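You operate a simulated robot arm through the tools that you are given. There is no shell and no other tool. Be economical: measure what you need, move in short steps, check, and stop when the job is done.

Carry out the task below with a simulated two-armed robot. There is one attempt and no reset: what you move stays moved.

JOB
Pick up the white tall jar from the ledge at the gravity table with one hand, pass it to the other hand and put it on the shelf on the stand's leg. Set down upright: tall jar.

The check looks at the end state, three seconds after you hand in, the way a careful person would. Anything else that was tipped, shoved, dropped, spilled or broken makes it a failure.

ROBOT AND FRAMES
Two 7-joint arms with two-finger parallel grippers on one trunk, on a base that drives. Base frame: it is fixed to the floor where the robot stands at the start and does not move with it; the origin is under the middle of the robot, x ahead of it, y to its left, z up. Readings come in mm, rad, newtons and seconds.
The left shoulder is at the start at [50, 165, 1130], the right one opposite. With the tool pointing down near the work surface each hand reaches from about 180 to 680 mm from the robot's upright axis, wherever it stands, measured 20 degrees to its own side. Places, roughly: shelf on the stand's leg (19x37 cm) [420, 380, 860]. Payload 3.91 kg a hand.
Tool frame (each hand has its own): the origin (TCP) lies between the finger pads and is the grasp point; the fingertips stand 30 mm ahead of it; z points along the fingers, y is the line along which they close. The gripper opens to 110 mm. The fingers are 20 mm wide and 10 mm thick; the gripper's body (48 by 112 mm) begins 55 mm behind the TCP.
Orientation is that of the tool frame in the base frame, as a unit quaternion [w, x, y, z]. With the fingers straight down and closing along the base's y, the tool's x points along the base's -x, its y along +y and its z along -z.

CONTROLS
- The arms move only by the tool nudge_tool. It takes "left_increments", "right_increments" or both (then of equal length, played together; a hand with none holds still); each is a list of rows, each a list of 7 numbers: the shift along the tool's x, y, z in mm, then the turn, a rotation vector about the tool's x, y, z in rad, then the finger opening in mm, from 0 to 110. In form: [[dx, dy, dz, wx, wy, wz, claw], ...]. A call has 1 to 8 rows; each row shifts and turns the commanded pose from where the row before left it, along the tool's axes as they then stand. Each row takes 0.2 s and may step no farther than 50 mm and 0.15 rad from the row before; otherwise, or with a gripper value out of range, the whole call is refused. Where a pose cannot be reached the arm comes as near as it can. A force on the tool above 40 N (or 10 N above the force at the start of the call, whichever is more), or a blocked arm, ends the call early, and 0.2 s more pass. Each finger travels about 45 mm/s and halts on what it meets, pressing with about 45 N; the grip force reading is that of the motor and also rises with nothing between the fingers. The clock runs only during rows and for 0.2 s after the last one: add rows that do not move to give the fingers time. It gives the time, the measured TCP pose, the force on the tool (base axes), the opening and the grip force at its end, in the units of the frame above (readings bear some noise), with the torque about the TCP (base axes, N m) and any sound that the robot's microphone picked up.
- Cameras (640 x 400 px; columns grow to the right, rows downward): "scene" is now at [115.6, 26, 1313.4]; the picture's right is [0.29, -0.96, 0.00], its down [-0.49, -0.15, -0.86] and it looks along [0.82, 0.25, -0.52] (base axes); focal length 251 px, centre (320, 200). "left" rides on the left gripper at [72, -17, -103] in its tool frame; the picture's right is [0.23, 0.97, 0.00], its down [-0.76, 0.18, -0.62] and it looks along [-0.61, 0.14, 0.78] (tool axes); focal length 222 px, centre (320, 200). "right" rides on the right gripper at [72, 17, -103] in its tool frame; the picture's right is [-0.23, 0.97, 0.00], its down [-0.76, -0.18, -0.62] and it looks along [-0.61, -0.14, 0.78] (tool axes); focal length 222 px, centre (320, 200).
- capture(camera): a new picture of that camera. The clock stands still meanwhile.
- slide_trunk(by): slides the trunk up (or, below 0, down) by that many mm; the arms and the scene camera ride with it, the base frame stays. It gives what a move gives, with no picture.
- drive_base(legs): drives the robot by 1 to 6 legs, each [ahead, left, turn to the left] in mm, mm and rad, along the robot's own axes; the way and the turn of a leg run together, so that a leg with both is an arc; at most 1500 mm and 3.142 rad a leg. The arms and the cameras ride along, it lands a little off, and it stops where it bumps. It gives what a move gives.
- pan_tilt(pan, tilt): turns the head with the scene camera to pan (to the left, within 1.396 rad either way) and tilt (down, from -0.506 to 1.204), counted from straight ahead of the robot. It gives what a move gives.
- point_at(camera, pixels): for up to 12 pixels [column, row] of the newest picture of that camera ("zoom" is the newest enlarged one), the place [x, y, z] in the base frame of the surface seen there, good to about 3 mm, but the place of the scene camera against the robot may be out by one fixed shift of up to 12 mm in any direction. The clock stands still meanwhile.
- zoom(camera, box): a new picture of the part [left, top, right, bottom] of that camera's present view, enlarged. The clock stands still meanwhile.
- close_job(): hands the job in; it is judged then, once.

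Go step by step. Measure first, check grasps and placings, and put right what went wrong. The budget is 80 turns and 62 pictures, counting those below and the enlarged ones. Unless the task says otherwise, let go and move clear before handing in, and close with one line.

The tools are called by a JSON object that holds its "op" and its "data". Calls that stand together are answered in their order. nudge_tool: Moves the arms, as the interface text tells. Its arguments: {"type":"object","properties":{"left_increments":{"type":"array","items":{"type":"array","items":{"type":"number"}}},"right_increments":{"type":"array","items":{"type":"array","items":{"type":"number"}}}},"required":[]} The other tools are called the same way: slide_trunk (by) slides the trunk up or down; drive_base (legs) drives the base; pan_tilt (pan, tilt) turns the head that bears the scene camera; capture (camera) takes a picture; point_at (camera, pixels) gives the place of the surface under pixels of a picture; zoom (camera, box) takes an enlarged picture of a part of a camera's view; close_job () hands the job in.

At the start:

```text
time_s: 0.0
left_tcp_pos: [364.1, 311.8, 1095.8]
left_tool_rot: [0.0, 0.0, 1.0, 0.0]
left_force: [0.4, 0.1, 0.1]
left_ft_torque: [0.02, 0.04, -0.01]
left_grip_width: 109.9
left_finger_force: 0.1
right_tcp_pos: [351.2, -28.3, 1187.2]
right_tool_rot: [-0.001, 0.001, 1.0, 0.001]
right_force: [0.2, 0.8, 0.3]
right_ft_torque: [-0.01, 0.01, 0.03]
right_grip_width: 109.9
right_finger_force: 0.2
trunk travel left (down, up): [-350.0, 153.0]
robot x, y, heading: [0.5, -0.4, -0.001]
head pan, tilt: [0.295, 0.543]
```

scene: 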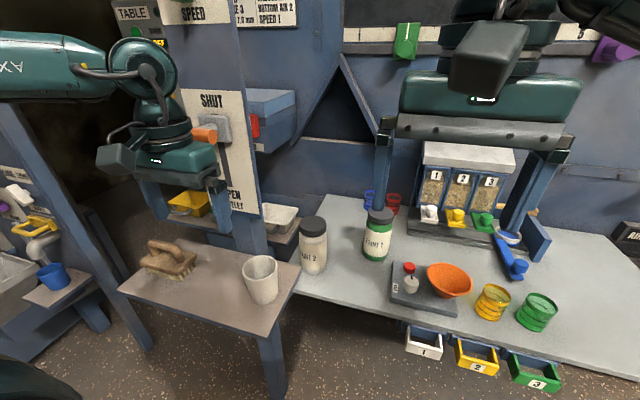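
right: 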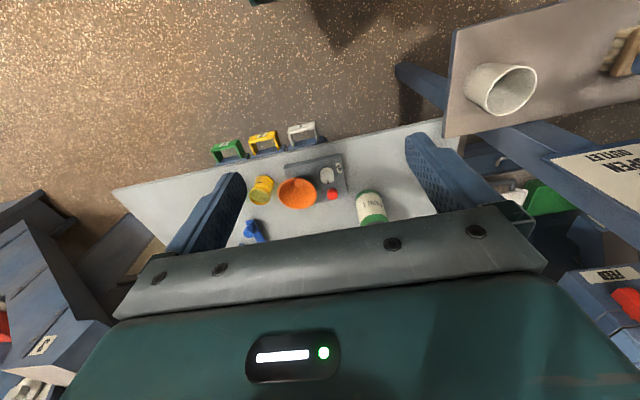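
left: 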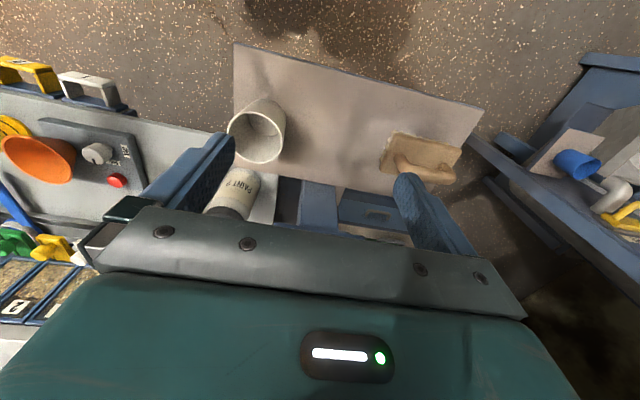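

The scene shows a white jar with a dark lid at about (313,245), and the brush and cup on the leg shelf. I'll enlarge the view and measure these before moving.

{"op": "zoom", "data": {"camera": "scene", "box": [110, 180, 430, 380]}}

{"op": "point_at", "data": {"camera": "scene", "pixels": [[313, 222], [313, 260], [310, 272], [380, 213], [378, 240], [260, 262], [262, 300], [170, 258], [120, 289], [278, 332], [300, 268], [340, 290]]}}

```text
2.00 times, centred on (270, 280) of scene
```

zoom: 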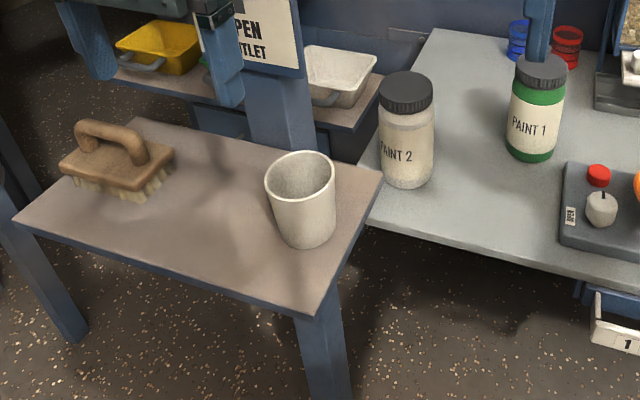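

```text
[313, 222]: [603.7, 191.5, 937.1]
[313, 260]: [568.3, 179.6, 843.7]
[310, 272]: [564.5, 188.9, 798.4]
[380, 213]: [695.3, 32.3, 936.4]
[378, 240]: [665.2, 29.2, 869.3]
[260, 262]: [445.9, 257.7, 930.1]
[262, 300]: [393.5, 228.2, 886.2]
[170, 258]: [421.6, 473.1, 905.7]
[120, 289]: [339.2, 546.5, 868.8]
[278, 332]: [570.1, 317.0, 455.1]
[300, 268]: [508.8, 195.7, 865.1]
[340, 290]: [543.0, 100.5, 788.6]
```

The white jar stands on the table at about x 595, y 187, z 790–937, close to the shelf corner. The shelf top is at about z 866, with the cup and the brush on it. I'll measure widths on the zoom and look down at the floor near the base before driving.

{"op": "point_at", "data": {"camera": "zoom", "pixels": [[406, 78], [406, 98], [383, 100], [430, 100], [384, 140], [431, 145], [405, 184], [268, 185], [333, 170], [305, 240], [170, 160], [125, 195]]}}

{"op": "point_at", "data": {"camera": "zoom", "pixels": [[16, 219], [312, 310], [381, 176], [140, 122], [230, 200], [230, 170], [240, 250], [62, 165], [150, 185], [365, 215], [565, 245], [455, 235]]}}

{"op": "pan_tilt", "data": {"pan": 0.5, "tilt": 1.1}}

{"op": "capture", "data": {"camera": "scene"}}

```text
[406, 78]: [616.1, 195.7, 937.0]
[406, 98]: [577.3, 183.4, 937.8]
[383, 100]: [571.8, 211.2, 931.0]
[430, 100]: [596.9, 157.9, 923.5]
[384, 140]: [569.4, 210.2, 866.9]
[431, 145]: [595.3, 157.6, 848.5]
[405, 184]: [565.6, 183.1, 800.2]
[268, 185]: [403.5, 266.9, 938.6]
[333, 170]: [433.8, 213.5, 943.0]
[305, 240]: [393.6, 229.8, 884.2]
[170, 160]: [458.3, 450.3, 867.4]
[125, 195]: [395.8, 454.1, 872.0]
```

```text
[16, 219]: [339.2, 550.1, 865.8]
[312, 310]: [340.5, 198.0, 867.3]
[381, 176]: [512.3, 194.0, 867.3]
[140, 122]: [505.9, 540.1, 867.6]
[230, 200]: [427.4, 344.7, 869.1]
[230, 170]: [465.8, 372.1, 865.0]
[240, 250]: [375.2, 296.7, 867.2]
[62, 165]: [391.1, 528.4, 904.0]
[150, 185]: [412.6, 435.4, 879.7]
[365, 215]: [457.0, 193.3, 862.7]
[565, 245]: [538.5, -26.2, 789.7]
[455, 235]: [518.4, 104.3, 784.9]
```

```text
time_s: 1.0
left_tcp_pos: [364.6, 310.5, 1096.4]
left_tool_rot: [0.0, 0.0, 1.0, 0.0]
left_force: [-0.4, 0.8, 0.1]
left_ft_torque: [-0.02, -0.02, 0.01]
left_grip_width: 110.2
left_finger_force: 0.0
right_tcp_pos: [350.3, -27.8, 1187.2]
right_tool_rot: [0.0, 0.001, 1.0, 0.0]
right_force: [0.0, 0.1, 0.8]
right_ft_torque: [-0.01, -0.01, -0.03]
right_grip_width: 110.0
right_finger_force: 0.0
trunk travel left (down, up): [-350.0, 153.0]
robot x, y, heading: [0.8, 1.9, -0.001]
head pan, tilt: [0.499, 1.1]
```

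```text
57 pictures are left
```

scene: 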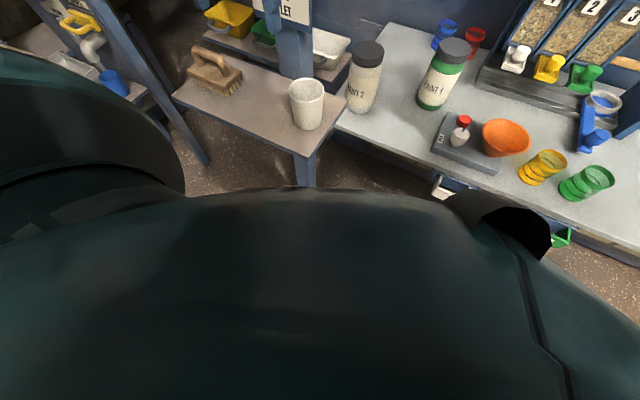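

The jar is about 60 mm across and centred near (594,190). There is a free gap on the shelf between the cup (y<285) and the brush (y>435). Driving left would help the right hand reach, so I'll check where the posts stand first.

{"op": "point_at", "data": {"camera": "scene", "pixels": [[130, 50], [165, 110], [200, 155], [110, 80], [140, 92], [305, 175], [295, 50], [275, 20], [30, 50], [300, 155], [370, 150], [440, 185]]}}

{"op": "pan_tilt", "data": {"pan": 0.9, "tilt": 0.5}}

{"op": "capture", "data": {"camera": "scene"}}

```text
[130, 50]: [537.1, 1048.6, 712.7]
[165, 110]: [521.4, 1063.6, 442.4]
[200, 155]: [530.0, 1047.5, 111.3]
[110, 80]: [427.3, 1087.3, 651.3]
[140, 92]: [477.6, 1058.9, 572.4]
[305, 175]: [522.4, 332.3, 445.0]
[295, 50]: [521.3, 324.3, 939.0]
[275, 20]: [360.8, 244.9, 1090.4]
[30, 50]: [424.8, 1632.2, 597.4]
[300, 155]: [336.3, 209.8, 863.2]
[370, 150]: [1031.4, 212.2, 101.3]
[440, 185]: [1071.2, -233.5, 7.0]
```

```text
time_s: 2.0
left_tcp_pos: [365.5, 312.3, 1096.7]
left_tool_rot: [0.0, 0.0, 1.0, 0.0]
left_force: [0.0, 0.9, 0.0]
left_ft_torque: [0.0, -0.01, -0.01]
left_grip_width: 110.0
left_finger_force: 0.1
right_tcp_pos: [351.0, -29.2, 1187.2]
right_tool_rot: [-0.001, 0.0, 1.0, 0.0]
right_force: [-0.1, -0.5, -0.7]
right_ft_torque: [0.0, 0.02, -0.01]
right_grip_width: 110.1
right_finger_force: 0.0
trunk travel left (down, up): [-350.0, 153.0]
robot x, y, heading: [-0.9, 2.3, -0.0]
head pan, tilt: [0.901, 0.499]
```

```text
56 pictures are left
```

scene: 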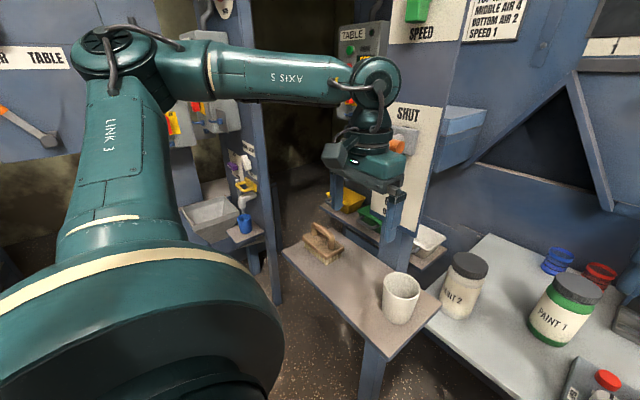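

The nearest post on the left is at y≈1050 and the stand leg is at x≈520, so a 190 mm drive to the left is clear. I'll do that and turn the head back.

{"op": "drive_base", "data": {"legs": [[0, 190, 0]]}}

{"op": "pan_tilt", "data": {"pan": 0.1, "tilt": 0.6}}

{"op": "capture", "data": {"camera": "scene"}}

{"op": "capture", "data": {"camera": "right"}}

```text
time_s: 3.5
left_tcp_pos: [365.0, 505.3, 1095.9]
left_tool_rot: [0.0, 0.0, 1.0, -0.001]
left_force: [-0.8, 0.0, 0.6]
left_ft_torque: [-0.02, 0.0, 0.0]
left_grip_width: 110.0
left_finger_force: 0.1
right_tcp_pos: [351.3, 165.4, 1188.3]
right_tool_rot: [-0.001, -0.001, 1.0, 0.0]
right_force: [-0.4, -0.6, -0.5]
right_ft_torque: [-0.05, 0.03, -0.01]
right_grip_width: 110.1
right_finger_force: 0.1
trunk travel left (down, up): [-350.0, 153.0]
robot x, y, heading: [-0.0, 192.5, -0.001]
head pan, tilt: [0.901, 0.499]
```

```text
time_s: 4.7
left_tcp_pos: [365.8, 504.8, 1095.4]
left_tool_rot: [0.0, 0.0, 1.0, 0.0]
left_force: [1.0, 0.8, 0.3]
left_ft_torque: [0.0, 0.0, 0.01]
left_grip_width: 109.6
left_finger_force: 0.1
right_tcp_pos: [351.1, 164.9, 1188.2]
right_tool_rot: [0.0, 0.0, 1.0, 0.0]
right_force: [0.1, -0.7, 0.3]
right_ft_torque: [0.01, 0.03, -0.01]
right_grip_width: 109.9
right_finger_force: 0.0
trunk travel left (down, up): [-350.0, 153.0]
robot x, y, heading: [-0.5, 191.4, 0.003]
head pan, tilt: [0.099, 0.6]
```

```text
55 pictures are left
```

scene: 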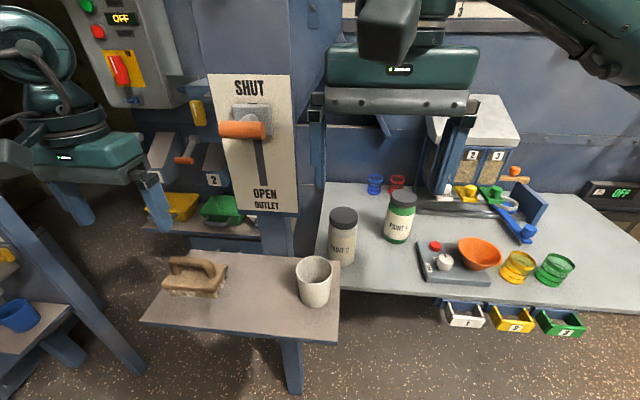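

```text
54 pictures are left
```

right: 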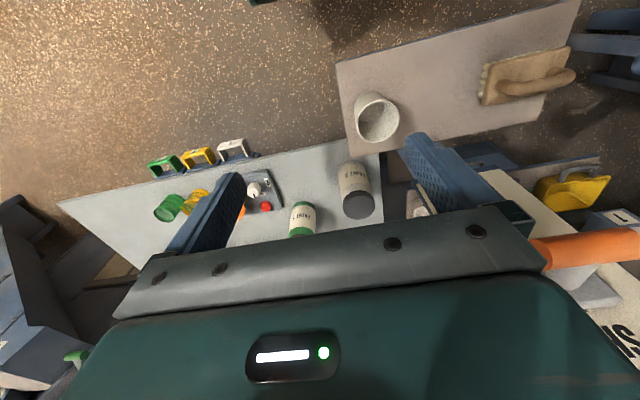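

The jar is visible in the right camera at (356,190), and an orange lever on the panel must not be touched. I'll measure the jar with both cameras, and also the lever.

{"op": "point_at", "data": {"camera": "right", "pixels": [[358, 207], [344, 207], [372, 208], [354, 175], [341, 180], [370, 180], [560, 250], [640, 247], [505, 180], [375, 118], [440, 90], [357, 217]]}}

{"op": "point_at", "data": {"camera": "scene", "pixels": [[343, 212], [343, 222], [330, 228], [357, 228], [342, 260], [223, 130], [264, 130], [250, 115], [296, 180], [296, 90], [315, 265], [220, 320]]}}

```text
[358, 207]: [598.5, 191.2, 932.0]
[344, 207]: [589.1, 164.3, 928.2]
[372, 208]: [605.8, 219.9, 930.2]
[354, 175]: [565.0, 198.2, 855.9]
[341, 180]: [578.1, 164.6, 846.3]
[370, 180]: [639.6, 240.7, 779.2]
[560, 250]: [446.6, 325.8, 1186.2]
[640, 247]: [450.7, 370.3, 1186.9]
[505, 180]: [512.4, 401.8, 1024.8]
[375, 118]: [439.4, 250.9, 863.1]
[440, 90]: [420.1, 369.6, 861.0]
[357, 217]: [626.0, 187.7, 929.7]
```

```text
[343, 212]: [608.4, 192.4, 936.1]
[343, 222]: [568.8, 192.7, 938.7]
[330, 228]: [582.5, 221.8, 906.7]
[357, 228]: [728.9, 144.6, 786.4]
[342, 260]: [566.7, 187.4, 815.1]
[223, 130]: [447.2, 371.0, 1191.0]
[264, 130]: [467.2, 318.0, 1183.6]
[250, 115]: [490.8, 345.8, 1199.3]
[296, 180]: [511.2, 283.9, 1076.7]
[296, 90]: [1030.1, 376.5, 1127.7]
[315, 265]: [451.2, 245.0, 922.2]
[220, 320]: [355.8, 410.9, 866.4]
```

The wrist camera puts the lid centre at about (598,192), top z≈931. I'll move the right hand forward to above the jar at z≈1050, staying clear of the lever at y>315.

{"op": "nudge_tool", "data": {"right_increments": [[-35, 3, 20, 0, 0, 0, 110], [-35, 4, 20, 0, 0, 0, 110], [-35, 4, 20, 0, 0, 0, 110], [-35, 4, 20, 0, 0, 0, 110], [-35, 4, 20, 0, 0, 0, 110], [-35, 4, 20, 0, 0, 0, 110], [-36, 4, 18, 0, 0, 0, 110], [0, 0, 0, 0, 0, 0, 110]]}}

{"op": "capture", "data": {"camera": "right"}}

{"op": "capture", "data": {"camera": "scene"}}

```text
time_s: 6.5
left_tcp_pos: [364.9, 503.7, 1095.7]
left_tool_rot: [0.0, 0.0, 1.0, 0.0]
left_force: [-0.7, -0.3, 0.6]
left_ft_torque: [0.04, 0.0, -0.03]
left_grip_width: 109.8
left_finger_force: 0.0
right_tcp_pos: [598.1, 190.2, 1048.2]
right_tool_rot: [0.0, 0.001, 1.0, -0.001]
right_force: [0.8, -0.5, 0.1]
right_ft_torque: [0.05, 0.04, -0.03]
right_grip_width: 110.0
right_finger_force: 0.2
trunk travel left (down, up): [-350.0, 153.0]
robot x, y, heading: [3.4, 193.7, 0.001]
head pan, tilt: [0.099, 0.6]
```

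```text
53 pictures are left
```

right: 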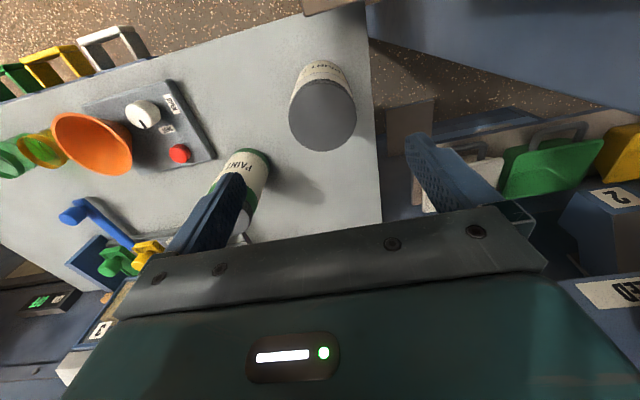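

```text
52 pictures are left
```

scene: 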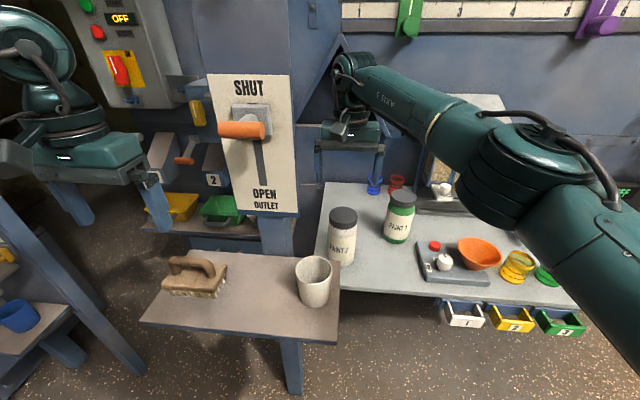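

Reached without contact. I'll refine the lid position from the near right-camera view: rim at left (289,112), right (357,112), far (323,150).

{"op": "point_at", "data": {"camera": "right", "pixels": [[292, 114], [354, 112], [322, 82], [325, 148], [322, 113], [300, 90], [345, 90], [300, 138], [348, 136], [360, 40]]}}

```text
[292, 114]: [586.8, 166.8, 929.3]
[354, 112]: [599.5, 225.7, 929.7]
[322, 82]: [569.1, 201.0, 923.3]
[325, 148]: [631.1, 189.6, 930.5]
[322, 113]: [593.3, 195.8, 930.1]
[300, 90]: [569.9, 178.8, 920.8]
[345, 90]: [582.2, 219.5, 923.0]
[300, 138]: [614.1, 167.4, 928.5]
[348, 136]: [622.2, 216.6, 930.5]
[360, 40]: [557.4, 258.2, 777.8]
```

The lid centre is (599.5,195), diameter about 64 and top z≈930. I'll shift +5 in y, descend to TCP z≈908, and check before closing.

{"op": "nudge_tool", "data": {"right_increments": [[-1, 5, 10, 0, 0, 0, 110], [0, 0, 30, 0, 0, 0, 110], [0, 0, 30, 0, 0, 0, 110], [0, 0, 30, 0, 0, 0, 110], [0, 0, 25, 0, 0, 0, 110], [0, 0, 15, 0, 0, 0, 110], [0, 0, 0, 0, 0, 0, 110]]}}

{"op": "capture", "data": {"camera": "right"}}

```text
time_s: 8.1
left_tcp_pos: [365.6, 504.3, 1097.0]
left_tool_rot: [0.0, 0.0, 1.0, -0.001]
left_force: [0.9, 0.6, -0.6]
left_ft_torque: [-0.03, -0.02, -0.03]
left_grip_width: 109.9
left_finger_force: 0.0
right_tcp_pos: [599.2, 196.6, 908.3]
right_tool_rot: [0.0, 0.001, 1.0, 0.0]
right_force: [0.2, 0.2, 0.8]
right_ft_torque: [-0.02, -0.02, 0.0]
right_grip_width: 109.9
right_finger_force: 0.1
trunk travel left (down, up): [-350.0, 153.0]
robot x, y, heading: [-2.2, 191.1, -0.001]
head pan, tilt: [0.099, 0.6]
```

```text
51 pictures are left
```

right: 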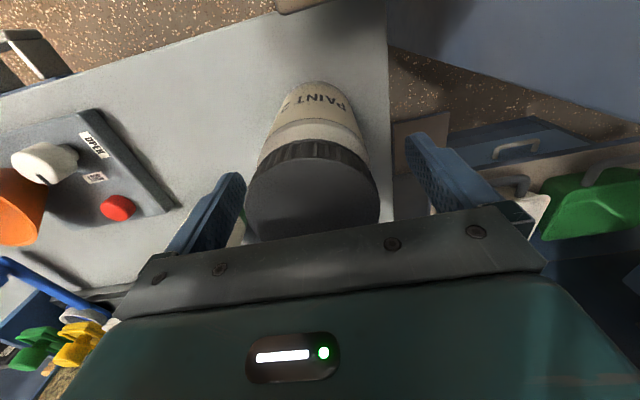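

The jar is centred between the fingers, so I'll close on it.

{"op": "nudge_tool", "data": {"right_increments": [[0, 0, 0, 0, 0, 0, 80], [0, 0, 0, 0, 0, 0, 70], [0, 0, 0, 0, 0, 0, 60], [0, 0, 0, 0, 0, 0, 50], [0, 0, 0, 0, 0, 0, 40], [0, 0, 0, 0, 0, 0, 40]]}}

```text
time_s: 9.5
left_tcp_pos: [364.9, 505.5, 1095.4]
left_tool_rot: [0.0, 0.001, 1.0, -0.001]
left_force: [-0.2, 0.7, 0.2]
left_ft_torque: [-0.01, -0.02, -0.05]
left_grip_width: 110.1
left_finger_force: 0.1
right_tcp_pos: [597.3, 196.7, 909.6]
right_tool_rot: [0.0, 0.0, 1.0, 0.0]
right_force: [1.1, -2.6, 1.0]
right_ft_torque: [-0.12, -0.09, -0.07]
right_grip_width: 70.8
right_finger_force: 44.3
trunk travel left (down, up): [-350.0, 153.0]
robot x, y, heading: [0.4, 193.1, -0.003]
head pan, tilt: [0.099, 0.6]
```

The gripper holds at 70.8 mm with 44 N. I'll lift gently first.

{"op": "nudge_tool", "data": {"right_increments": [[0, 0, -5, 0, 0, 0, 40], [0, 0, -20, 0, 0, 0, 40], [0, 0, -30, 0, 0, 0, 40], [0, 0, -40, 0, 0, 0, 40], [0, 0, -40, 0, 0, 0, 40], [0, 0, -15, 0, 0, 0, 40], [0, 0, 0, 0, 0, 0, 40]]}}

{"op": "capture", "data": {"camera": "scene"}}

```text
time_s: 11.1
left_tcp_pos: [364.9, 504.0, 1095.2]
left_tool_rot: [0.0, -0.001, 1.0, -0.001]
left_force: [0.4, 0.5, 0.4]
left_ft_torque: [0.03, 0.03, 0.03]
left_grip_width: 110.0
left_finger_force: 0.0
right_tcp_pos: [599.6, 194.6, 1057.3]
right_tool_rot: [-0.001, 0.0, 1.0, 0.001]
right_force: [0.2, 0.0, -5.9]
right_ft_torque: [-0.01, 0.0, 0.01]
right_grip_width: 71.1
right_finger_force: 44.8
trunk travel left (down, up): [-350.0, 153.0]
robot x, y, heading: [0.1, 192.3, 0.004]
head pan, tilt: [0.099, 0.6]
```

```text
50 pictures are left
```

scene: 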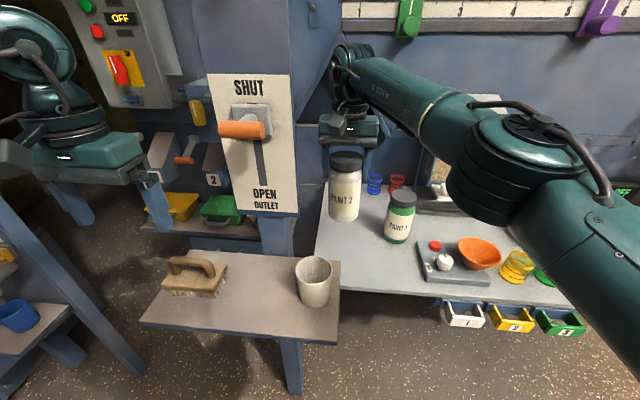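

The jar is held firmly at about 0.6 kg, with its base about 130 mm below the TCP. I'll raise and retract the right hand towards (410,160,1165), clear of the lever.

{"op": "nudge_tool", "data": {"right_increments": [[5, 0, -30, 0, 0, 0, 40], [25, -3, -30, 0, 0, 0, 40], [32, -6, -25, 0, 0, 0, 40], [32, -6, -20, 0, 0, 0, 40], [32, -8, -5, 0, 0, 0, 40], [32, -8, 0, 0, 0, 0, 40], [32, -4, 0, 0, 0, 0, 40], [0, 0, 0, 0, 0, 0, 40]]}}

{"op": "drive_base", "data": {"legs": [[-250, 0, 0]]}}

{"op": "capture", "data": {"camera": "scene"}}

```text
time_s: 12.9
left_tcp_pos: [365.3, 504.5, 1094.9]
left_tool_rot: [-0.001, 0.001, 1.0, -0.002]
left_force: [-0.1, 0.4, -0.1]
left_ft_torque: [0.03, 0.0, 0.0]
left_grip_width: 109.9
left_finger_force: 0.1
right_tcp_pos: [409.9, 160.9, 1167.3]
right_tool_rot: [-0.001, 0.001, 1.0, 0.0]
right_force: [0.0, -0.4, -6.4]
right_ft_torque: [0.01, 0.02, 0.06]
right_grip_width: 70.7
right_finger_force: 45.7
trunk travel left (down, up): [-350.0, 153.0]
robot x, y, heading: [-1.3, 194.4, -0.004]
head pan, tilt: [0.099, 0.6]
```

```text
time_s: 14.7
left_tcp_pos: [113.0, 505.6, 1097.0]
left_tool_rot: [0.001, -0.005, 1.0, -0.001]
left_force: [-0.4, 0.0, -0.2]
left_ft_torque: [0.0, -0.02, 0.0]
left_grip_width: 109.7
left_finger_force: 0.1
right_tcp_pos: [159.4, 163.6, 1167.8]
right_tool_rot: [0.0, -0.003, 1.0, 0.0]
right_force: [-0.6, 0.2, -6.2]
right_ft_torque: [0.04, -0.03, -0.03]
right_grip_width: 70.9
right_finger_force: 45.3
trunk travel left (down, up): [-350.0, 153.0]
robot x, y, heading: [-248.3, 191.5, 0.008]
head pan, tilt: [0.099, 0.6]
```

```text
49 pictures are left
```

scene: 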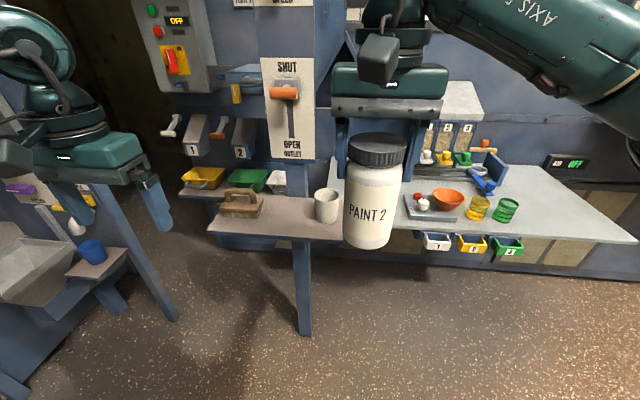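

There is free space around the hands now. I'll yaw both hands so that left approaches from the left with its camera up, and right closes along x.

{"op": "nudge_tool", "data": {"left_increments": [[0, 0, 0, 0, 0, -0.15, 110], [0, 0, 0, 0, 0, -0.15, 110], [0, 0, 0, 0, 0, -0.15, 110], [0, 0, 0, 0, 0, -0.15, 110], [0, 0, 0, 0, 0, -0.15, 110], [0, 0, 0, 0, 0, -0.15, 110], [0, 0, 0, 0, 0, -0.15, 110], [0, 0, 0, 0, 0, -0.15, 110]], "right_increments": [[0, 0, 0, 0, 0, -0.15, 40], [0, 0, 0, 0, 0, -0.15, 40], [0, 0, 0, 0, 0, -0.15, 40], [0, 0, 0, 0, 0, -0.15, 40], [0, 0, 0, 0, 0, -0.15, 40], [0, 0, 0, 0, 0, -0.15, 40], [0, 0, 0, 0, 0, -0.15, 40], [0, 0, 0, 0, 0, -0.15, 40]]}}

{"op": "nudge_tool", "data": {"left_increments": [[0, 0, 0, 0, 0, -0.15, 110], [0, 0, 0, 0, 0, -0.15, 110], [0, 0, 0, 0, 0, -0.07, 110], [0, 0, 0, 0, 0, 0, 110]], "right_increments": [[0, 0, 0, 0, 0, -0.15, 40], [0, 0, 0, 0, 0, -0.15, 40], [0, 0, 0, 0, 0, -0.07, 40], [0, 0, 0, 0, 0, 0, 40]]}}

```text
time_s: 16.5
left_tcp_pos: [113.4, 506.8, 1096.1]
left_tool_rot: [-0.002, -0.568, 0.823, 0.0]
left_force: [0.4, -0.1, -0.4]
left_ft_torque: [0.0, -0.02, 0.05]
left_grip_width: 110.1
left_finger_force: 0.0
right_tcp_pos: [160.1, 164.0, 1168.1]
right_tool_rot: [-0.001, -0.569, 0.822, 0.001]
right_force: [-0.1, 0.3, -6.5]
right_ft_torque: [-0.04, -0.02, 0.01]
right_grip_width: 70.8
right_finger_force: 45.4
trunk travel left (down, up): [-350.0, 153.0]
robot x, y, heading: [-248.6, 191.5, 0.01]
head pan, tilt: [0.099, 0.6]
```

```text
time_s: 17.5
left_tcp_pos: [114.3, 506.4, 1095.5]
left_tool_rot: [0.0, 0.71, -0.704, 0.001]
left_force: [-0.7, -0.7, -0.6]
left_ft_torque: [0.01, 0.01, -0.01]
left_grip_width: 109.9
left_finger_force: 0.1
right_tcp_pos: [82.9, 179.3, 1145.3]
right_tool_rot: [0.0, 0.709, -0.705, -0.001]
right_force: [0.4, -0.1, -5.8]
right_ft_torque: [-0.01, 0.02, -0.01]
right_grip_width: 70.5
right_finger_force: 44.5
right hand out of reach, approached as far as the arm can: row 1, 2, 3
trunk travel left (down, up): [-350.0, 153.0]
robot x, y, heading: [-248.9, 193.7, 0.006]
head pan, tilt: [0.099, 0.6]
```

Both yaws are done, though the right hand drifted to (83,179,1145), still holding. Now I'll pitch the left hand by 1.2 rad about its y so it points towards −y, about 21° down.

{"op": "nudge_tool", "data": {"left_increments": [[0, 0, 0, 0, 0.15, 0, 110], [0, 0, 0, 0, 0.15, 0, 110], [0, 0, 0, 0, 0.15, 0, 110], [0, 0, 0, 0, 0.15, 0, 110], [0, 0, 0, 0, 0.15, 0, 110], [0, 0, 0, 0, 0.15, 0, 110], [0, 0, 0, 0, 0.15, 0, 110], [0, 0, 0, 0, 0.15, 0, 110]]}}

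{"op": "capture", "data": {"camera": "scene"}}

{"op": "capture", "data": {"camera": "left"}}

```text
time_s: 19.3
left_tcp_pos: [115.6, 507.2, 1096.4]
left_tool_rot: [0.398, 0.585, -0.581, 0.402]
left_force: [0.2, 0.8, -0.4]
left_ft_torque: [0.03, -0.03, 0.0]
left_grip_width: 110.0
left_finger_force: 0.0
right_tcp_pos: [82.2, 179.4, 1147.3]
right_tool_rot: [0.0, 0.708, -0.706, -0.001]
right_force: [0.3, -0.1, -6.1]
right_ft_torque: [0.0, 0.04, 0.01]
right_grip_width: 70.9
right_finger_force: 44.7
trunk travel left (down, up): [-350.0, 153.0]
robot x, y, heading: [-251.5, 194.3, 0.003]
head pan, tilt: [0.099, 0.6]
```

```text
48 pictures are left
```

scene: 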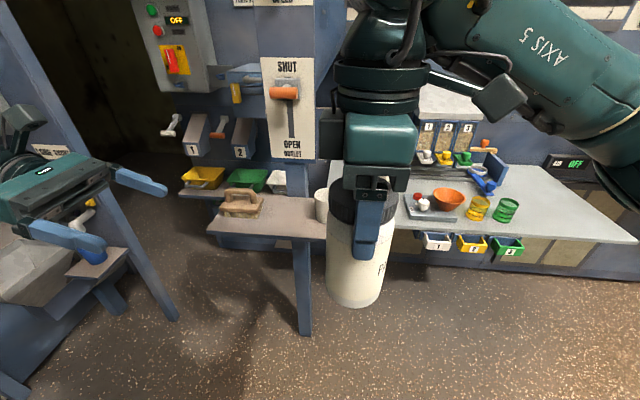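

```text
47 pictures are left
```

left: 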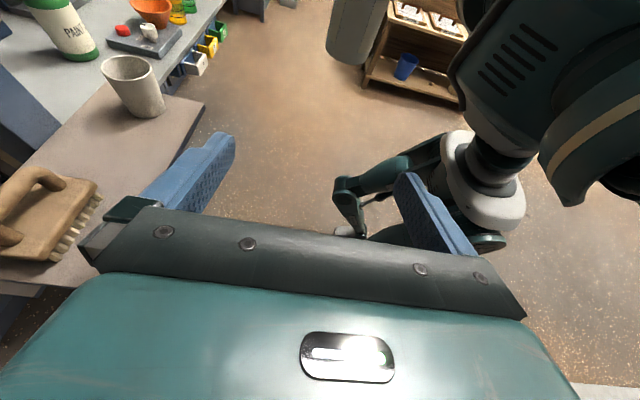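

The left hand is at (116,507,1096), pointing −y about 21° down. I'll bring it to 129 mm short of the jar along its approach line, and look.

{"op": "nudge_tool", "data": {"left_increments": [[20.6, 6.7, 34.9, 0, 0, 0, 110], [20.6, 6.7, 34.9, 0, 0, 0, 110], [20.6, 6.7, 34.9, 0, 0, 0, 110], [20.6, 6.7, 34.9, 0, 0, 0, 110], [20.6, 6.7, 34.9, 0, 0, 0, 110], [0, 0, 0, 0, 0, 0, 110]]}}

{"op": "capture", "data": {"camera": "left"}}

{"op": "capture", "data": {"camera": "scene"}}

```text
time_s: 20.7
left_tcp_pos: [80.9, 307.1, 1129.6]
left_tool_rot: [0.399, 0.585, -0.581, 0.401]
left_force: [0.2, 0.7, 0.3]
left_ft_torque: [-0.01, -0.02, 0.01]
left_grip_width: 109.8
left_finger_force: 0.1
right_tcp_pos: [83.4, 179.2, 1147.6]
right_tool_rot: [-0.001, 0.709, -0.706, 0.0]
right_force: [-0.4, 0.1, -5.8]
right_ft_torque: [-0.04, -0.01, 0.0]
right_grip_width: 70.8
right_finger_force: 45.1
trunk travel left (down, up): [-350.0, 153.0]
robot x, y, heading: [-249.6, 192.2, 0.008]
head pan, tilt: [0.099, 0.6]
```

```text
46 pictures are left
```

left: 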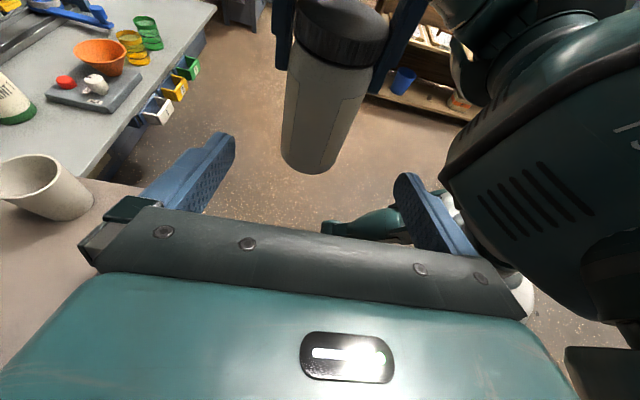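

```text
45 pictures are left
```

scene: 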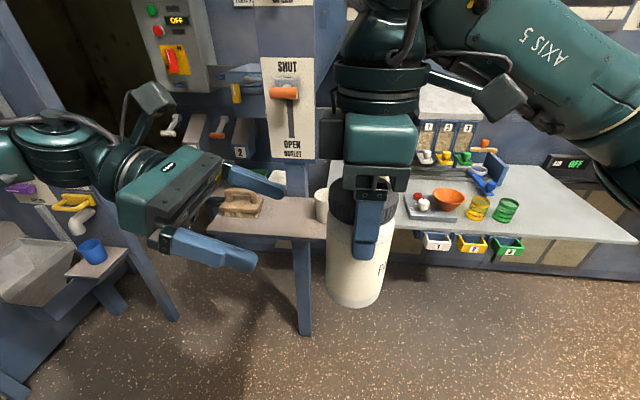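

The jar is ahead of the left hand, with its bottom at (308,170). I'll measure it in this camera.

{"op": "point_at", "data": {"camera": "left", "pixels": [[310, 150], [285, 148], [338, 155], [322, 110], [295, 110], [352, 115], [340, 50], [308, 168], [305, 30], [380, 50], [480, 170], [410, 80]]}}

```text
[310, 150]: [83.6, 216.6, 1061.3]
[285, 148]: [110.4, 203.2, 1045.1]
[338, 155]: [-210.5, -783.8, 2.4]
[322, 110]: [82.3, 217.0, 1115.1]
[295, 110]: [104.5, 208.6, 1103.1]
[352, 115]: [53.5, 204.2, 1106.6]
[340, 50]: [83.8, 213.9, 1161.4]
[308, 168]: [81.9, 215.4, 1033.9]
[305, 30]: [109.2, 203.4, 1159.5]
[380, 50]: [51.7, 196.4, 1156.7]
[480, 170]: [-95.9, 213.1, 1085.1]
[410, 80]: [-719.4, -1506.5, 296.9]
```

The jar axis is at about (82,182) and its base near z 1018. I'll advance 127 mm along the tool axis, so the left TCP lands at about (82,188,1083).

{"op": "nudge_tool", "data": {"left_increments": [[0, -1, 30, 0, 0, 0, 110], [0, 0, 30, 0, 0, 0, 110], [0, 0, 30, 0, 0, 0, 110], [0, 0, 22, 0, 0, 0, 110], [0, 0, 15, 0, 0, 0, 110], [0, 0, 0, 0, 0, 0, 110]]}}

{"op": "capture", "data": {"camera": "left"}}

{"op": "capture", "data": {"camera": "scene"}}

```text
time_s: 22.1
left_tcp_pos: [81.5, 188.4, 1083.2]
left_tool_rot: [0.398, 0.585, -0.582, 0.4]
left_force: [0.2, 0.6, 0.3]
left_ft_torque: [-0.01, 0.03, -0.02]
left_grip_width: 110.0
left_finger_force: 0.0
right_tcp_pos: [83.5, 178.9, 1145.9]
right_tool_rot: [-0.001, 0.708, -0.706, 0.0]
right_force: [-0.2, 0.5, -5.6]
right_ft_torque: [-0.03, 0.02, 0.0]
right_grip_width: 70.7
right_finger_force: 45.0
trunk travel left (down, up): [-350.0, 153.0]
robot x, y, heading: [-249.6, 192.3, 0.013]
head pan, tilt: [0.099, 0.6]
```

```text
44 pictures are left
```

left: 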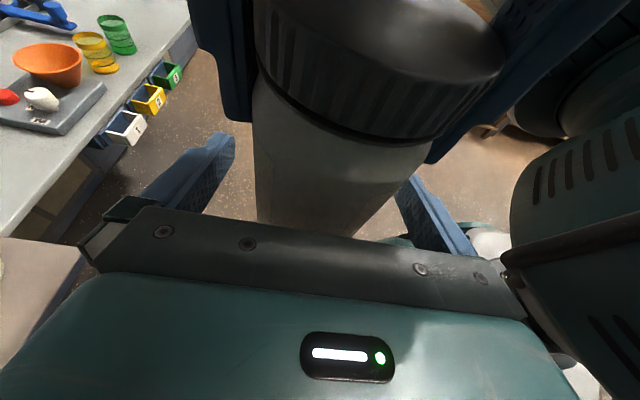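

```text
43 pictures are left
```

scene: 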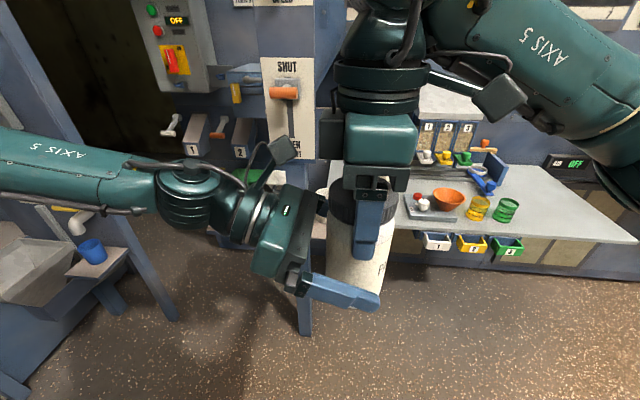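

The left fingers flank the jar below the right fingers with no contact. I'll close the left while the right keeps holding.

{"op": "nudge_tool", "data": {"left_increments": [[0, 0, 0, 0, 0, 0, 85], [0, 0, 0, 0, 0, 0, 72], [0, 0, 0, 0, 0, 0, 62], [0, 0, 0, 0, 0, 0, 50], [0, 0, 0, 0, 0, 0, 40], [0, 0, 0, 0, 0, 0, 40], [0, 0, 0, 0, 0, 0, 40]]}}

{"op": "capture", "data": {"camera": "scene"}}

```text
time_s: 23.7
left_tcp_pos: [83.7, 188.0, 1084.0]
left_tool_rot: [0.397, 0.586, -0.581, 0.401]
left_force: [6.3, -1.3, 0.0]
left_ft_torque: [0.04, -0.19, 0.06]
left_grip_width: 71.0
left_finger_force: 45.4
right_tcp_pos: [83.5, 178.5, 1147.3]
right_tool_rot: [0.0, 0.709, -0.706, -0.001]
right_force: [-5.6, 2.4, -2.8]
right_ft_torque: [0.04, 0.54, -0.02]
right_grip_width: 70.6
right_finger_force: 44.6
trunk travel left (down, up): [-350.0, 153.0]
robot x, y, heading: [-248.0, 186.8, 0.011]
head pan, tilt: [0.099, 0.6]
```

```text
42 pictures are left
```

scene: 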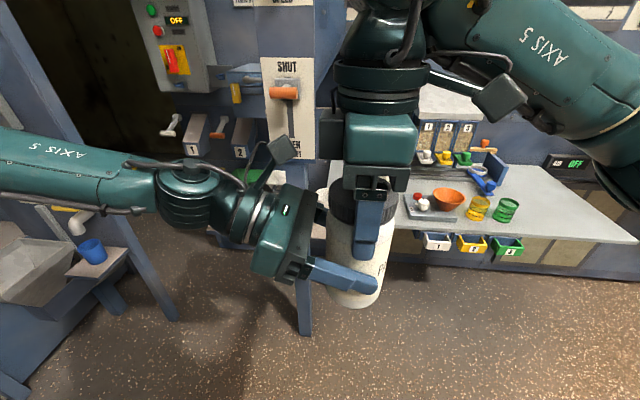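

The left grips the jar at 71 mm with 45 N. I'll open the right hand while the left holds.

{"op": "nudge_tool", "data": {"right_increments": [[0, 0, 0, 0, 0, 0, 72], [0, 0, 0, 0, 0, 0, 80], [0, 0, 0, 0, 0, 0, 95], [0, 0, 0, 0, 0, 0, 105], [0, 0, 0, 0, 0, 0, 105], [0, 0, 0, 0, 0, 0, 105]]}}

{"op": "capture", "data": {"camera": "left"}}

```text
time_s: 25.1
left_tcp_pos: [82.4, 188.5, 1082.5]
left_tool_rot: [0.399, 0.585, -0.582, 0.4]
left_force: [0.3, -0.6, 0.5]
left_ft_torque: [0.02, -0.02, -0.01]
left_grip_width: 70.9
left_finger_force: 45.7
right_tcp_pos: [83.2, 178.2, 1147.3]
right_tool_rot: [-0.001, 0.708, -0.706, -0.001]
right_force: [0.4, 0.0, 0.1]
right_ft_torque: [0.02, -0.03, 0.01]
right_grip_width: 105.3
right_finger_force: 0.0
trunk travel left (down, up): [-350.0, 153.0]
robot x, y, heading: [-248.9, 185.2, 0.01]
head pan, tilt: [0.099, 0.6]
```

```text
41 pictures are left
```

left: 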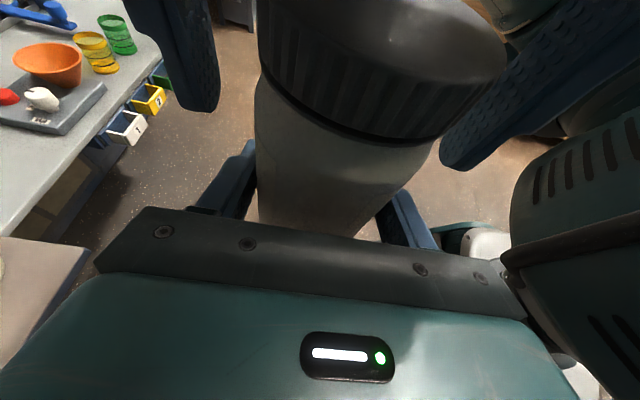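

The right hand has let go and is clear, and the jar stays in the left. I'll raise the right hand straight up and then check the readings again.

{"op": "nudge_tool", "data": {"right_increments": [[0, 0, -10, 0, 0, 0, 110], [0, 0, -25, 0, 0, 0, 110], [0, 0, -30, 0, 0, 0, 110], [0, 0, -30, 0, 0, 0, 110], [0, 0, -20, 0, 0, 0, 110], [0, 0, 0, 0, 0, 0, 110]]}}

{"op": "capture", "data": {"camera": "scene"}}

```text
time_s: 26.5
left_tcp_pos: [81.4, 187.8, 1083.2]
left_tool_rot: [0.398, 0.585, -0.581, 0.401]
left_force: [0.5, -0.7, 0.4]
left_ft_torque: [0.01, 0.0, -0.02]
left_grip_width: 70.8
left_finger_force: 45.0
right_tcp_pos: [44.1, 185.9, 1241.8]
right_tool_rot: [-0.001, 0.709, -0.705, 0.0]
right_force: [-0.1, -0.6, 0.3]
right_ft_torque: [0.0, 0.0, 0.0]
right_grip_width: 110.0
right_finger_force: 0.0
right hand out of reach, approached as far as the arm can: row 2, 3, 4, 5
trunk travel left (down, up): [-350.0, 153.0]
robot x, y, heading: [-250.6, 189.9, 0.008]
head pan, tilt: [0.099, 0.6]
```

```text
40 pictures are left
```

scene: 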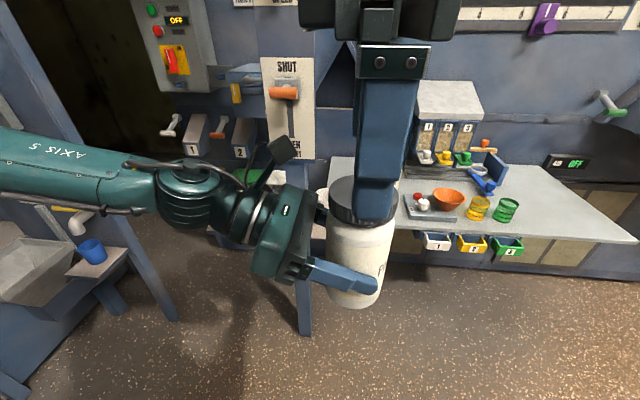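

The jar stays upright in the left hand, with its base about 67 mm below the left TCP. I'll move the right hand away to its own side, undoing its yaw, and then bring the left to a carrying pose in front of the shelf gap.

{"op": "nudge_tool", "data": {"right_increments": [[40, 0, 0, 0, 0, 0, 110], [40, 0, 0, 0, 0, 0, 110], [40, -10, 0, 0, 0, 0.15, 110], [40, -10, 0, 0, 0, 0.15, 110], [30, -10, 0, 0, 0, 0.15, 110], [0, -10, 0, 0, 0, 0.15, 110], [0, 0, 0, 0, 0, 0.15, 110], [0, 0, 0, 0, 0, 0.15, 110]]}}

{"op": "nudge_tool", "data": {"left_increments": [[0, -18, -5, 0, 0, 0, 40], [-25, -18, -25, 0, 0, 0, 40], [-28, -18, -27, 0, 0, 0, 40], [-28, -18, -27, 0, 0, 0, 40], [-28, -18, -27, 0, 0, 0, 40], [-28, -18, -27.6, 0, 0, 0, 40], [0, 0, 0, 0, 0, 0, 40]]}}

{"op": "capture", "data": {"camera": "scene"}}

{"op": "capture", "data": {"camera": "left"}}

```text
time_s: 28.3
left_tcp_pos: [82.3, 188.8, 1082.8]
left_tool_rot: [0.398, 0.586, -0.581, 0.401]
left_force: [-0.1, 1.0, 0.0]
left_ft_torque: [0.04, -0.05, -0.01]
left_grip_width: 71.0
left_finger_force: 45.2
right_tcp_pos: [52.2, -4.2, 1230.9]
right_tool_rot: [-0.001, -0.332, 0.943, 0.0]
right_force: [0.4, 0.4, -1.3]
right_ft_torque: [-0.01, 0.0, 0.01]
right_grip_width: 110.0
right_finger_force: 0.0
right hand out of reach, approached as far as the arm can: row 1, 2
trunk travel left (down, up): [-350.0, 153.0]
robot x, y, heading: [-249.7, 188.8, 0.007]
head pan, tilt: [0.099, 0.6]
```

```text
time_s: 29.9
left_tcp_pos: [190.9, 367.5, 1002.9]
left_tool_rot: [0.398, 0.586, -0.581, 0.401]
left_force: [1.1, 0.1, 0.2]
left_ft_torque: [0.0, -0.02, -0.02]
left_grip_width: 70.8
left_finger_force: 45.6
right_tcp_pos: [51.2, -3.8, 1232.0]
right_tool_rot: [0.0, -0.333, 0.943, 0.001]
right_force: [-1.0, -0.8, 1.1]
right_ft_torque: [-0.02, -0.04, -0.01]
right_grip_width: 109.8
right_finger_force: 0.1
trunk travel left (down, up): [-350.0, 153.0]
robot x, y, heading: [-249.0, 193.9, 0.013]
head pan, tilt: [0.099, 0.6]
```

```text
39 pictures are left
```

scene: 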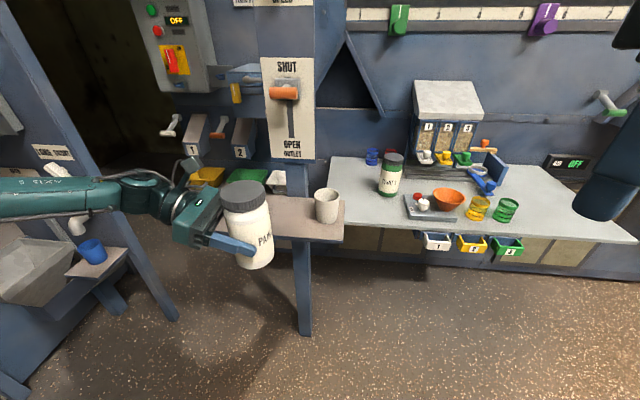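

```text
38 pictures are left
```

left: 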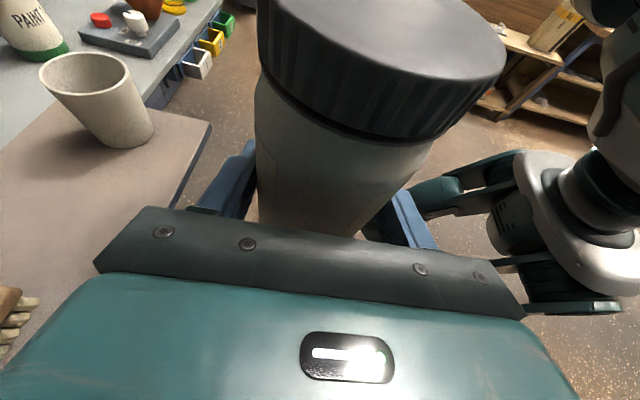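

The jar is stable. Before driving forward I'll measure the arm, the left post, the cup, the brush and the jar's base.

{"op": "point_at", "data": {"camera": "scene", "pixels": [[10, 200], [60, 200], [130, 195], [190, 170], [45, 80], [75, 130], [110, 255], [80, 225], [250, 262], [327, 192], [285, 92], [10, 130]]}}

{"op": "point_at", "data": {"camera": "left", "pixels": [[95, 60], [120, 140], [55, 95], [130, 85], [20, 340], [20, 300], [60, 200], [170, 170], [300, 220], [300, 150]]}}

```text
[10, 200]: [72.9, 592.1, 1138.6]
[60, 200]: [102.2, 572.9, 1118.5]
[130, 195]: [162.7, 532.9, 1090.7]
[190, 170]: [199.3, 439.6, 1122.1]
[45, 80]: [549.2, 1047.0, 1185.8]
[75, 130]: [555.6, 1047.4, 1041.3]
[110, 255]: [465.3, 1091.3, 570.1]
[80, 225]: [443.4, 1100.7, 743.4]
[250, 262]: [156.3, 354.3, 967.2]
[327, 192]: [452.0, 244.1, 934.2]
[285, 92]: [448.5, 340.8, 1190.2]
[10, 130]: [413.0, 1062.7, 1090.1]
```

```text
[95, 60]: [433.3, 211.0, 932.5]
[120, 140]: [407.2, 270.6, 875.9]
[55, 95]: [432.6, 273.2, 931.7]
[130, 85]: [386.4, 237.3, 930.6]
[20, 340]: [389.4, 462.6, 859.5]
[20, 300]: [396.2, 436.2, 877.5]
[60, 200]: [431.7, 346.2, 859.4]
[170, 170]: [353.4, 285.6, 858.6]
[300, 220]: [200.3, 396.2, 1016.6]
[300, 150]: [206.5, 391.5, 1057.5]
```

The shelf top is z≈860 in the wrist frame, the cup edge is at y≤275, the brush starts at y≥436 and the post is at y≈1047, so the way is clear. Driving forward 222 mm at carrying height.

{"op": "drive_base", "data": {"legs": [[222, 0, 0]]}}

{"op": "capture", "data": {"camera": "scene"}}

{"op": "capture", "data": {"camera": "left"}}

```text
time_s: 31.6
left_tcp_pos: [415.1, 368.9, 1003.3]
left_tool_rot: [0.398, 0.586, -0.581, 0.4]
left_force: [0.4, -0.2, 0.1]
left_ft_torque: [0.06, 0.02, 0.01]
left_grip_width: 70.9
left_finger_force: 44.7
right_tcp_pos: [276.1, -1.5, 1230.3]
right_tool_rot: [0.0, -0.332, 0.943, 0.0]
right_force: [0.1, 0.5, -0.3]
right_ft_torque: [0.02, 0.02, 0.0]
right_grip_width: 109.9
right_finger_force: 0.0
trunk travel left (down, up): [-350.0, 153.0]
robot x, y, heading: [-24.7, 192.7, 0.011]
head pan, tilt: [0.099, 0.6]
```

```text
37 pictures are left
```

scene: 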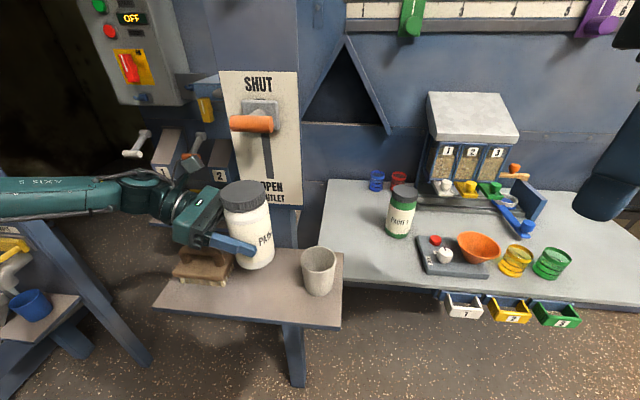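

```text
36 pictures are left
```

left: 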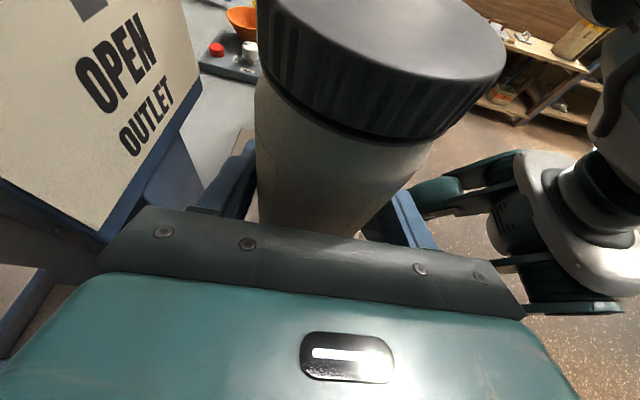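

The jar is above the gap and clear of the cup and the panel. I'll shift 14 mm towards the cup for brush clearance, lower 45 mm and inspect.

{"op": "nudge_tool", "data": {"left_increments": [[-12.3, 0, 9.8, 0, 0, 0, 40], [-12.3, 0, 9.8, 0, 0, 0, 40], [-12.3, 0, 9.8, 0, 0, 0, 40], [0, 0, 0, 0, 0, 0, 40]]}}

{"op": "zoom", "data": {"camera": "scene", "box": [130, 160, 370, 330]}}

```text
time_s: 32.6
left_tcp_pos: [414.3, 355.2, 957.8]
left_tool_rot: [0.398, 0.586, -0.581, 0.401]
left_force: [-0.4, 0.3, -0.2]
left_ft_torque: [0.03, -0.02, -0.01]
left_grip_width: 70.6
left_finger_force: 45.3
right_tcp_pos: [274.4, -1.6, 1230.8]
right_tool_rot: [0.0, -0.332, 0.943, 0.0]
right_force: [0.1, -0.5, 0.1]
right_ft_torque: [0.02, -0.02, -0.03]
right_grip_width: 110.1
right_finger_force: 0.0
trunk travel left (down, up): [-350.0, 153.0]
robot x, y, heading: [-24.4, 194.1, 0.009]
head pan, tilt: [0.099, 0.6]
```

```text
2.35 times, centred on (250, 245) of scene
```

zoom: 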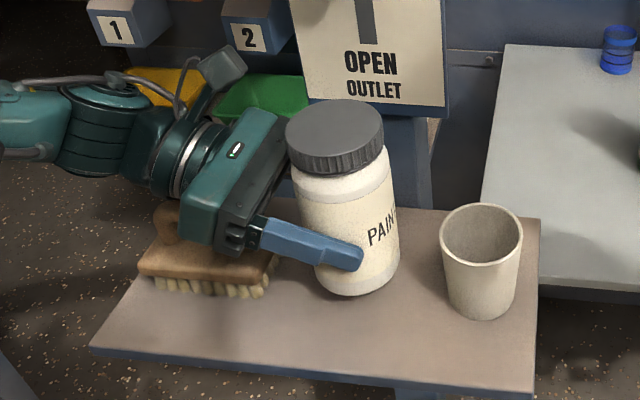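

I'll check the clearance between the hand's underside and the brush in this zoom, around (215,250) against (205,265), and the jar's base.

{"op": "point_at", "data": {"camera": "zoom", "pixels": [[212, 245], [230, 250], [190, 230], [158, 180], [165, 205], [170, 220], [150, 265], [250, 270], [355, 290], [300, 320], [205, 262], [230, 262]]}}

```text
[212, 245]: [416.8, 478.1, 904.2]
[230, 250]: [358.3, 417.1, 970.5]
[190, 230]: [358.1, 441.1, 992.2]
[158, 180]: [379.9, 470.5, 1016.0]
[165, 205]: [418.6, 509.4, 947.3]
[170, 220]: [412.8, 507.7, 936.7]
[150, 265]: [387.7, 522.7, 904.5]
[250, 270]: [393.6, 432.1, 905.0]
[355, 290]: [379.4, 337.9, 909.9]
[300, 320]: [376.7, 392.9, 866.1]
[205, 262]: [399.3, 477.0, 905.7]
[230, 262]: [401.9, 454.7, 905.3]
```

The brush's handle rises to about z 947 near (415,508), so lowering here would bring the hand onto it. I'll raise 45 mm and yaw the hand 40° about the vertical so that it comes in from the front-left, clear of the brush.

{"op": "nudge_tool", "data": {"left_increments": [[20.9, 0, -8.1, 0, 0, 0, 40], [20.9, 0, -8.1, 0, 0, 0, 40], [0, 0, 0, 0.1305, 0, -0.0507, 40], [0, 0, 0, 0.1305, 0, -0.0507, 40], [0, 0, 0, 0.1305, 0, -0.0507, 40], [0, 0, 0, 0.1305, 0, -0.0507, 40], [0, 0, 0, 0.1305, 0, -0.0507, 40], [0, 0, 0, 0, 0, 0, 40]]}}

{"op": "zoom", "data": {"camera": "scene", "box": [130, 160, 370, 330]}}

```text
time_s: 34.4
left_tcp_pos: [413.9, 357.0, 1003.2]
left_tool_rot: [0.237, 0.749, -0.345, 0.513]
left_force: [-0.4, 0.5, -0.4]
left_ft_torque: [0.01, 0.02, -0.01]
left_grip_width: 71.2
left_finger_force: 44.9
right_tcp_pos: [274.5, -0.5, 1229.8]
right_tool_rot: [0.0, -0.334, 0.943, -0.001]
right_force: [0.0, 0.8, 0.3]
right_ft_torque: [-0.01, 0.02, -0.01]
right_grip_width: 110.2
right_finger_force: 0.0
trunk travel left (down, up): [-350.0, 153.0]
robot x, y, heading: [-26.6, 197.9, 0.015]
head pan, tilt: [0.099, 0.6]
```

```text
2.35 times, centred on (250, 245) of scene
```

zoom: 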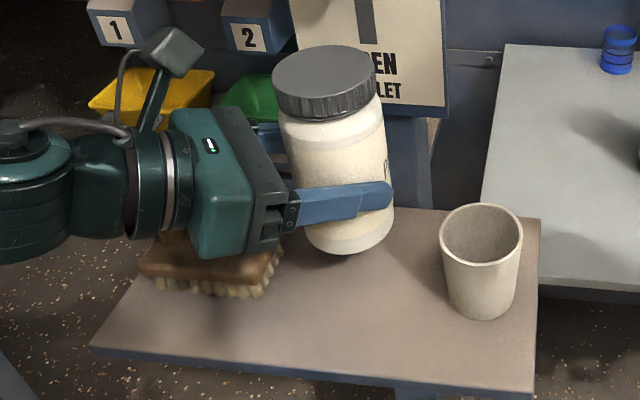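

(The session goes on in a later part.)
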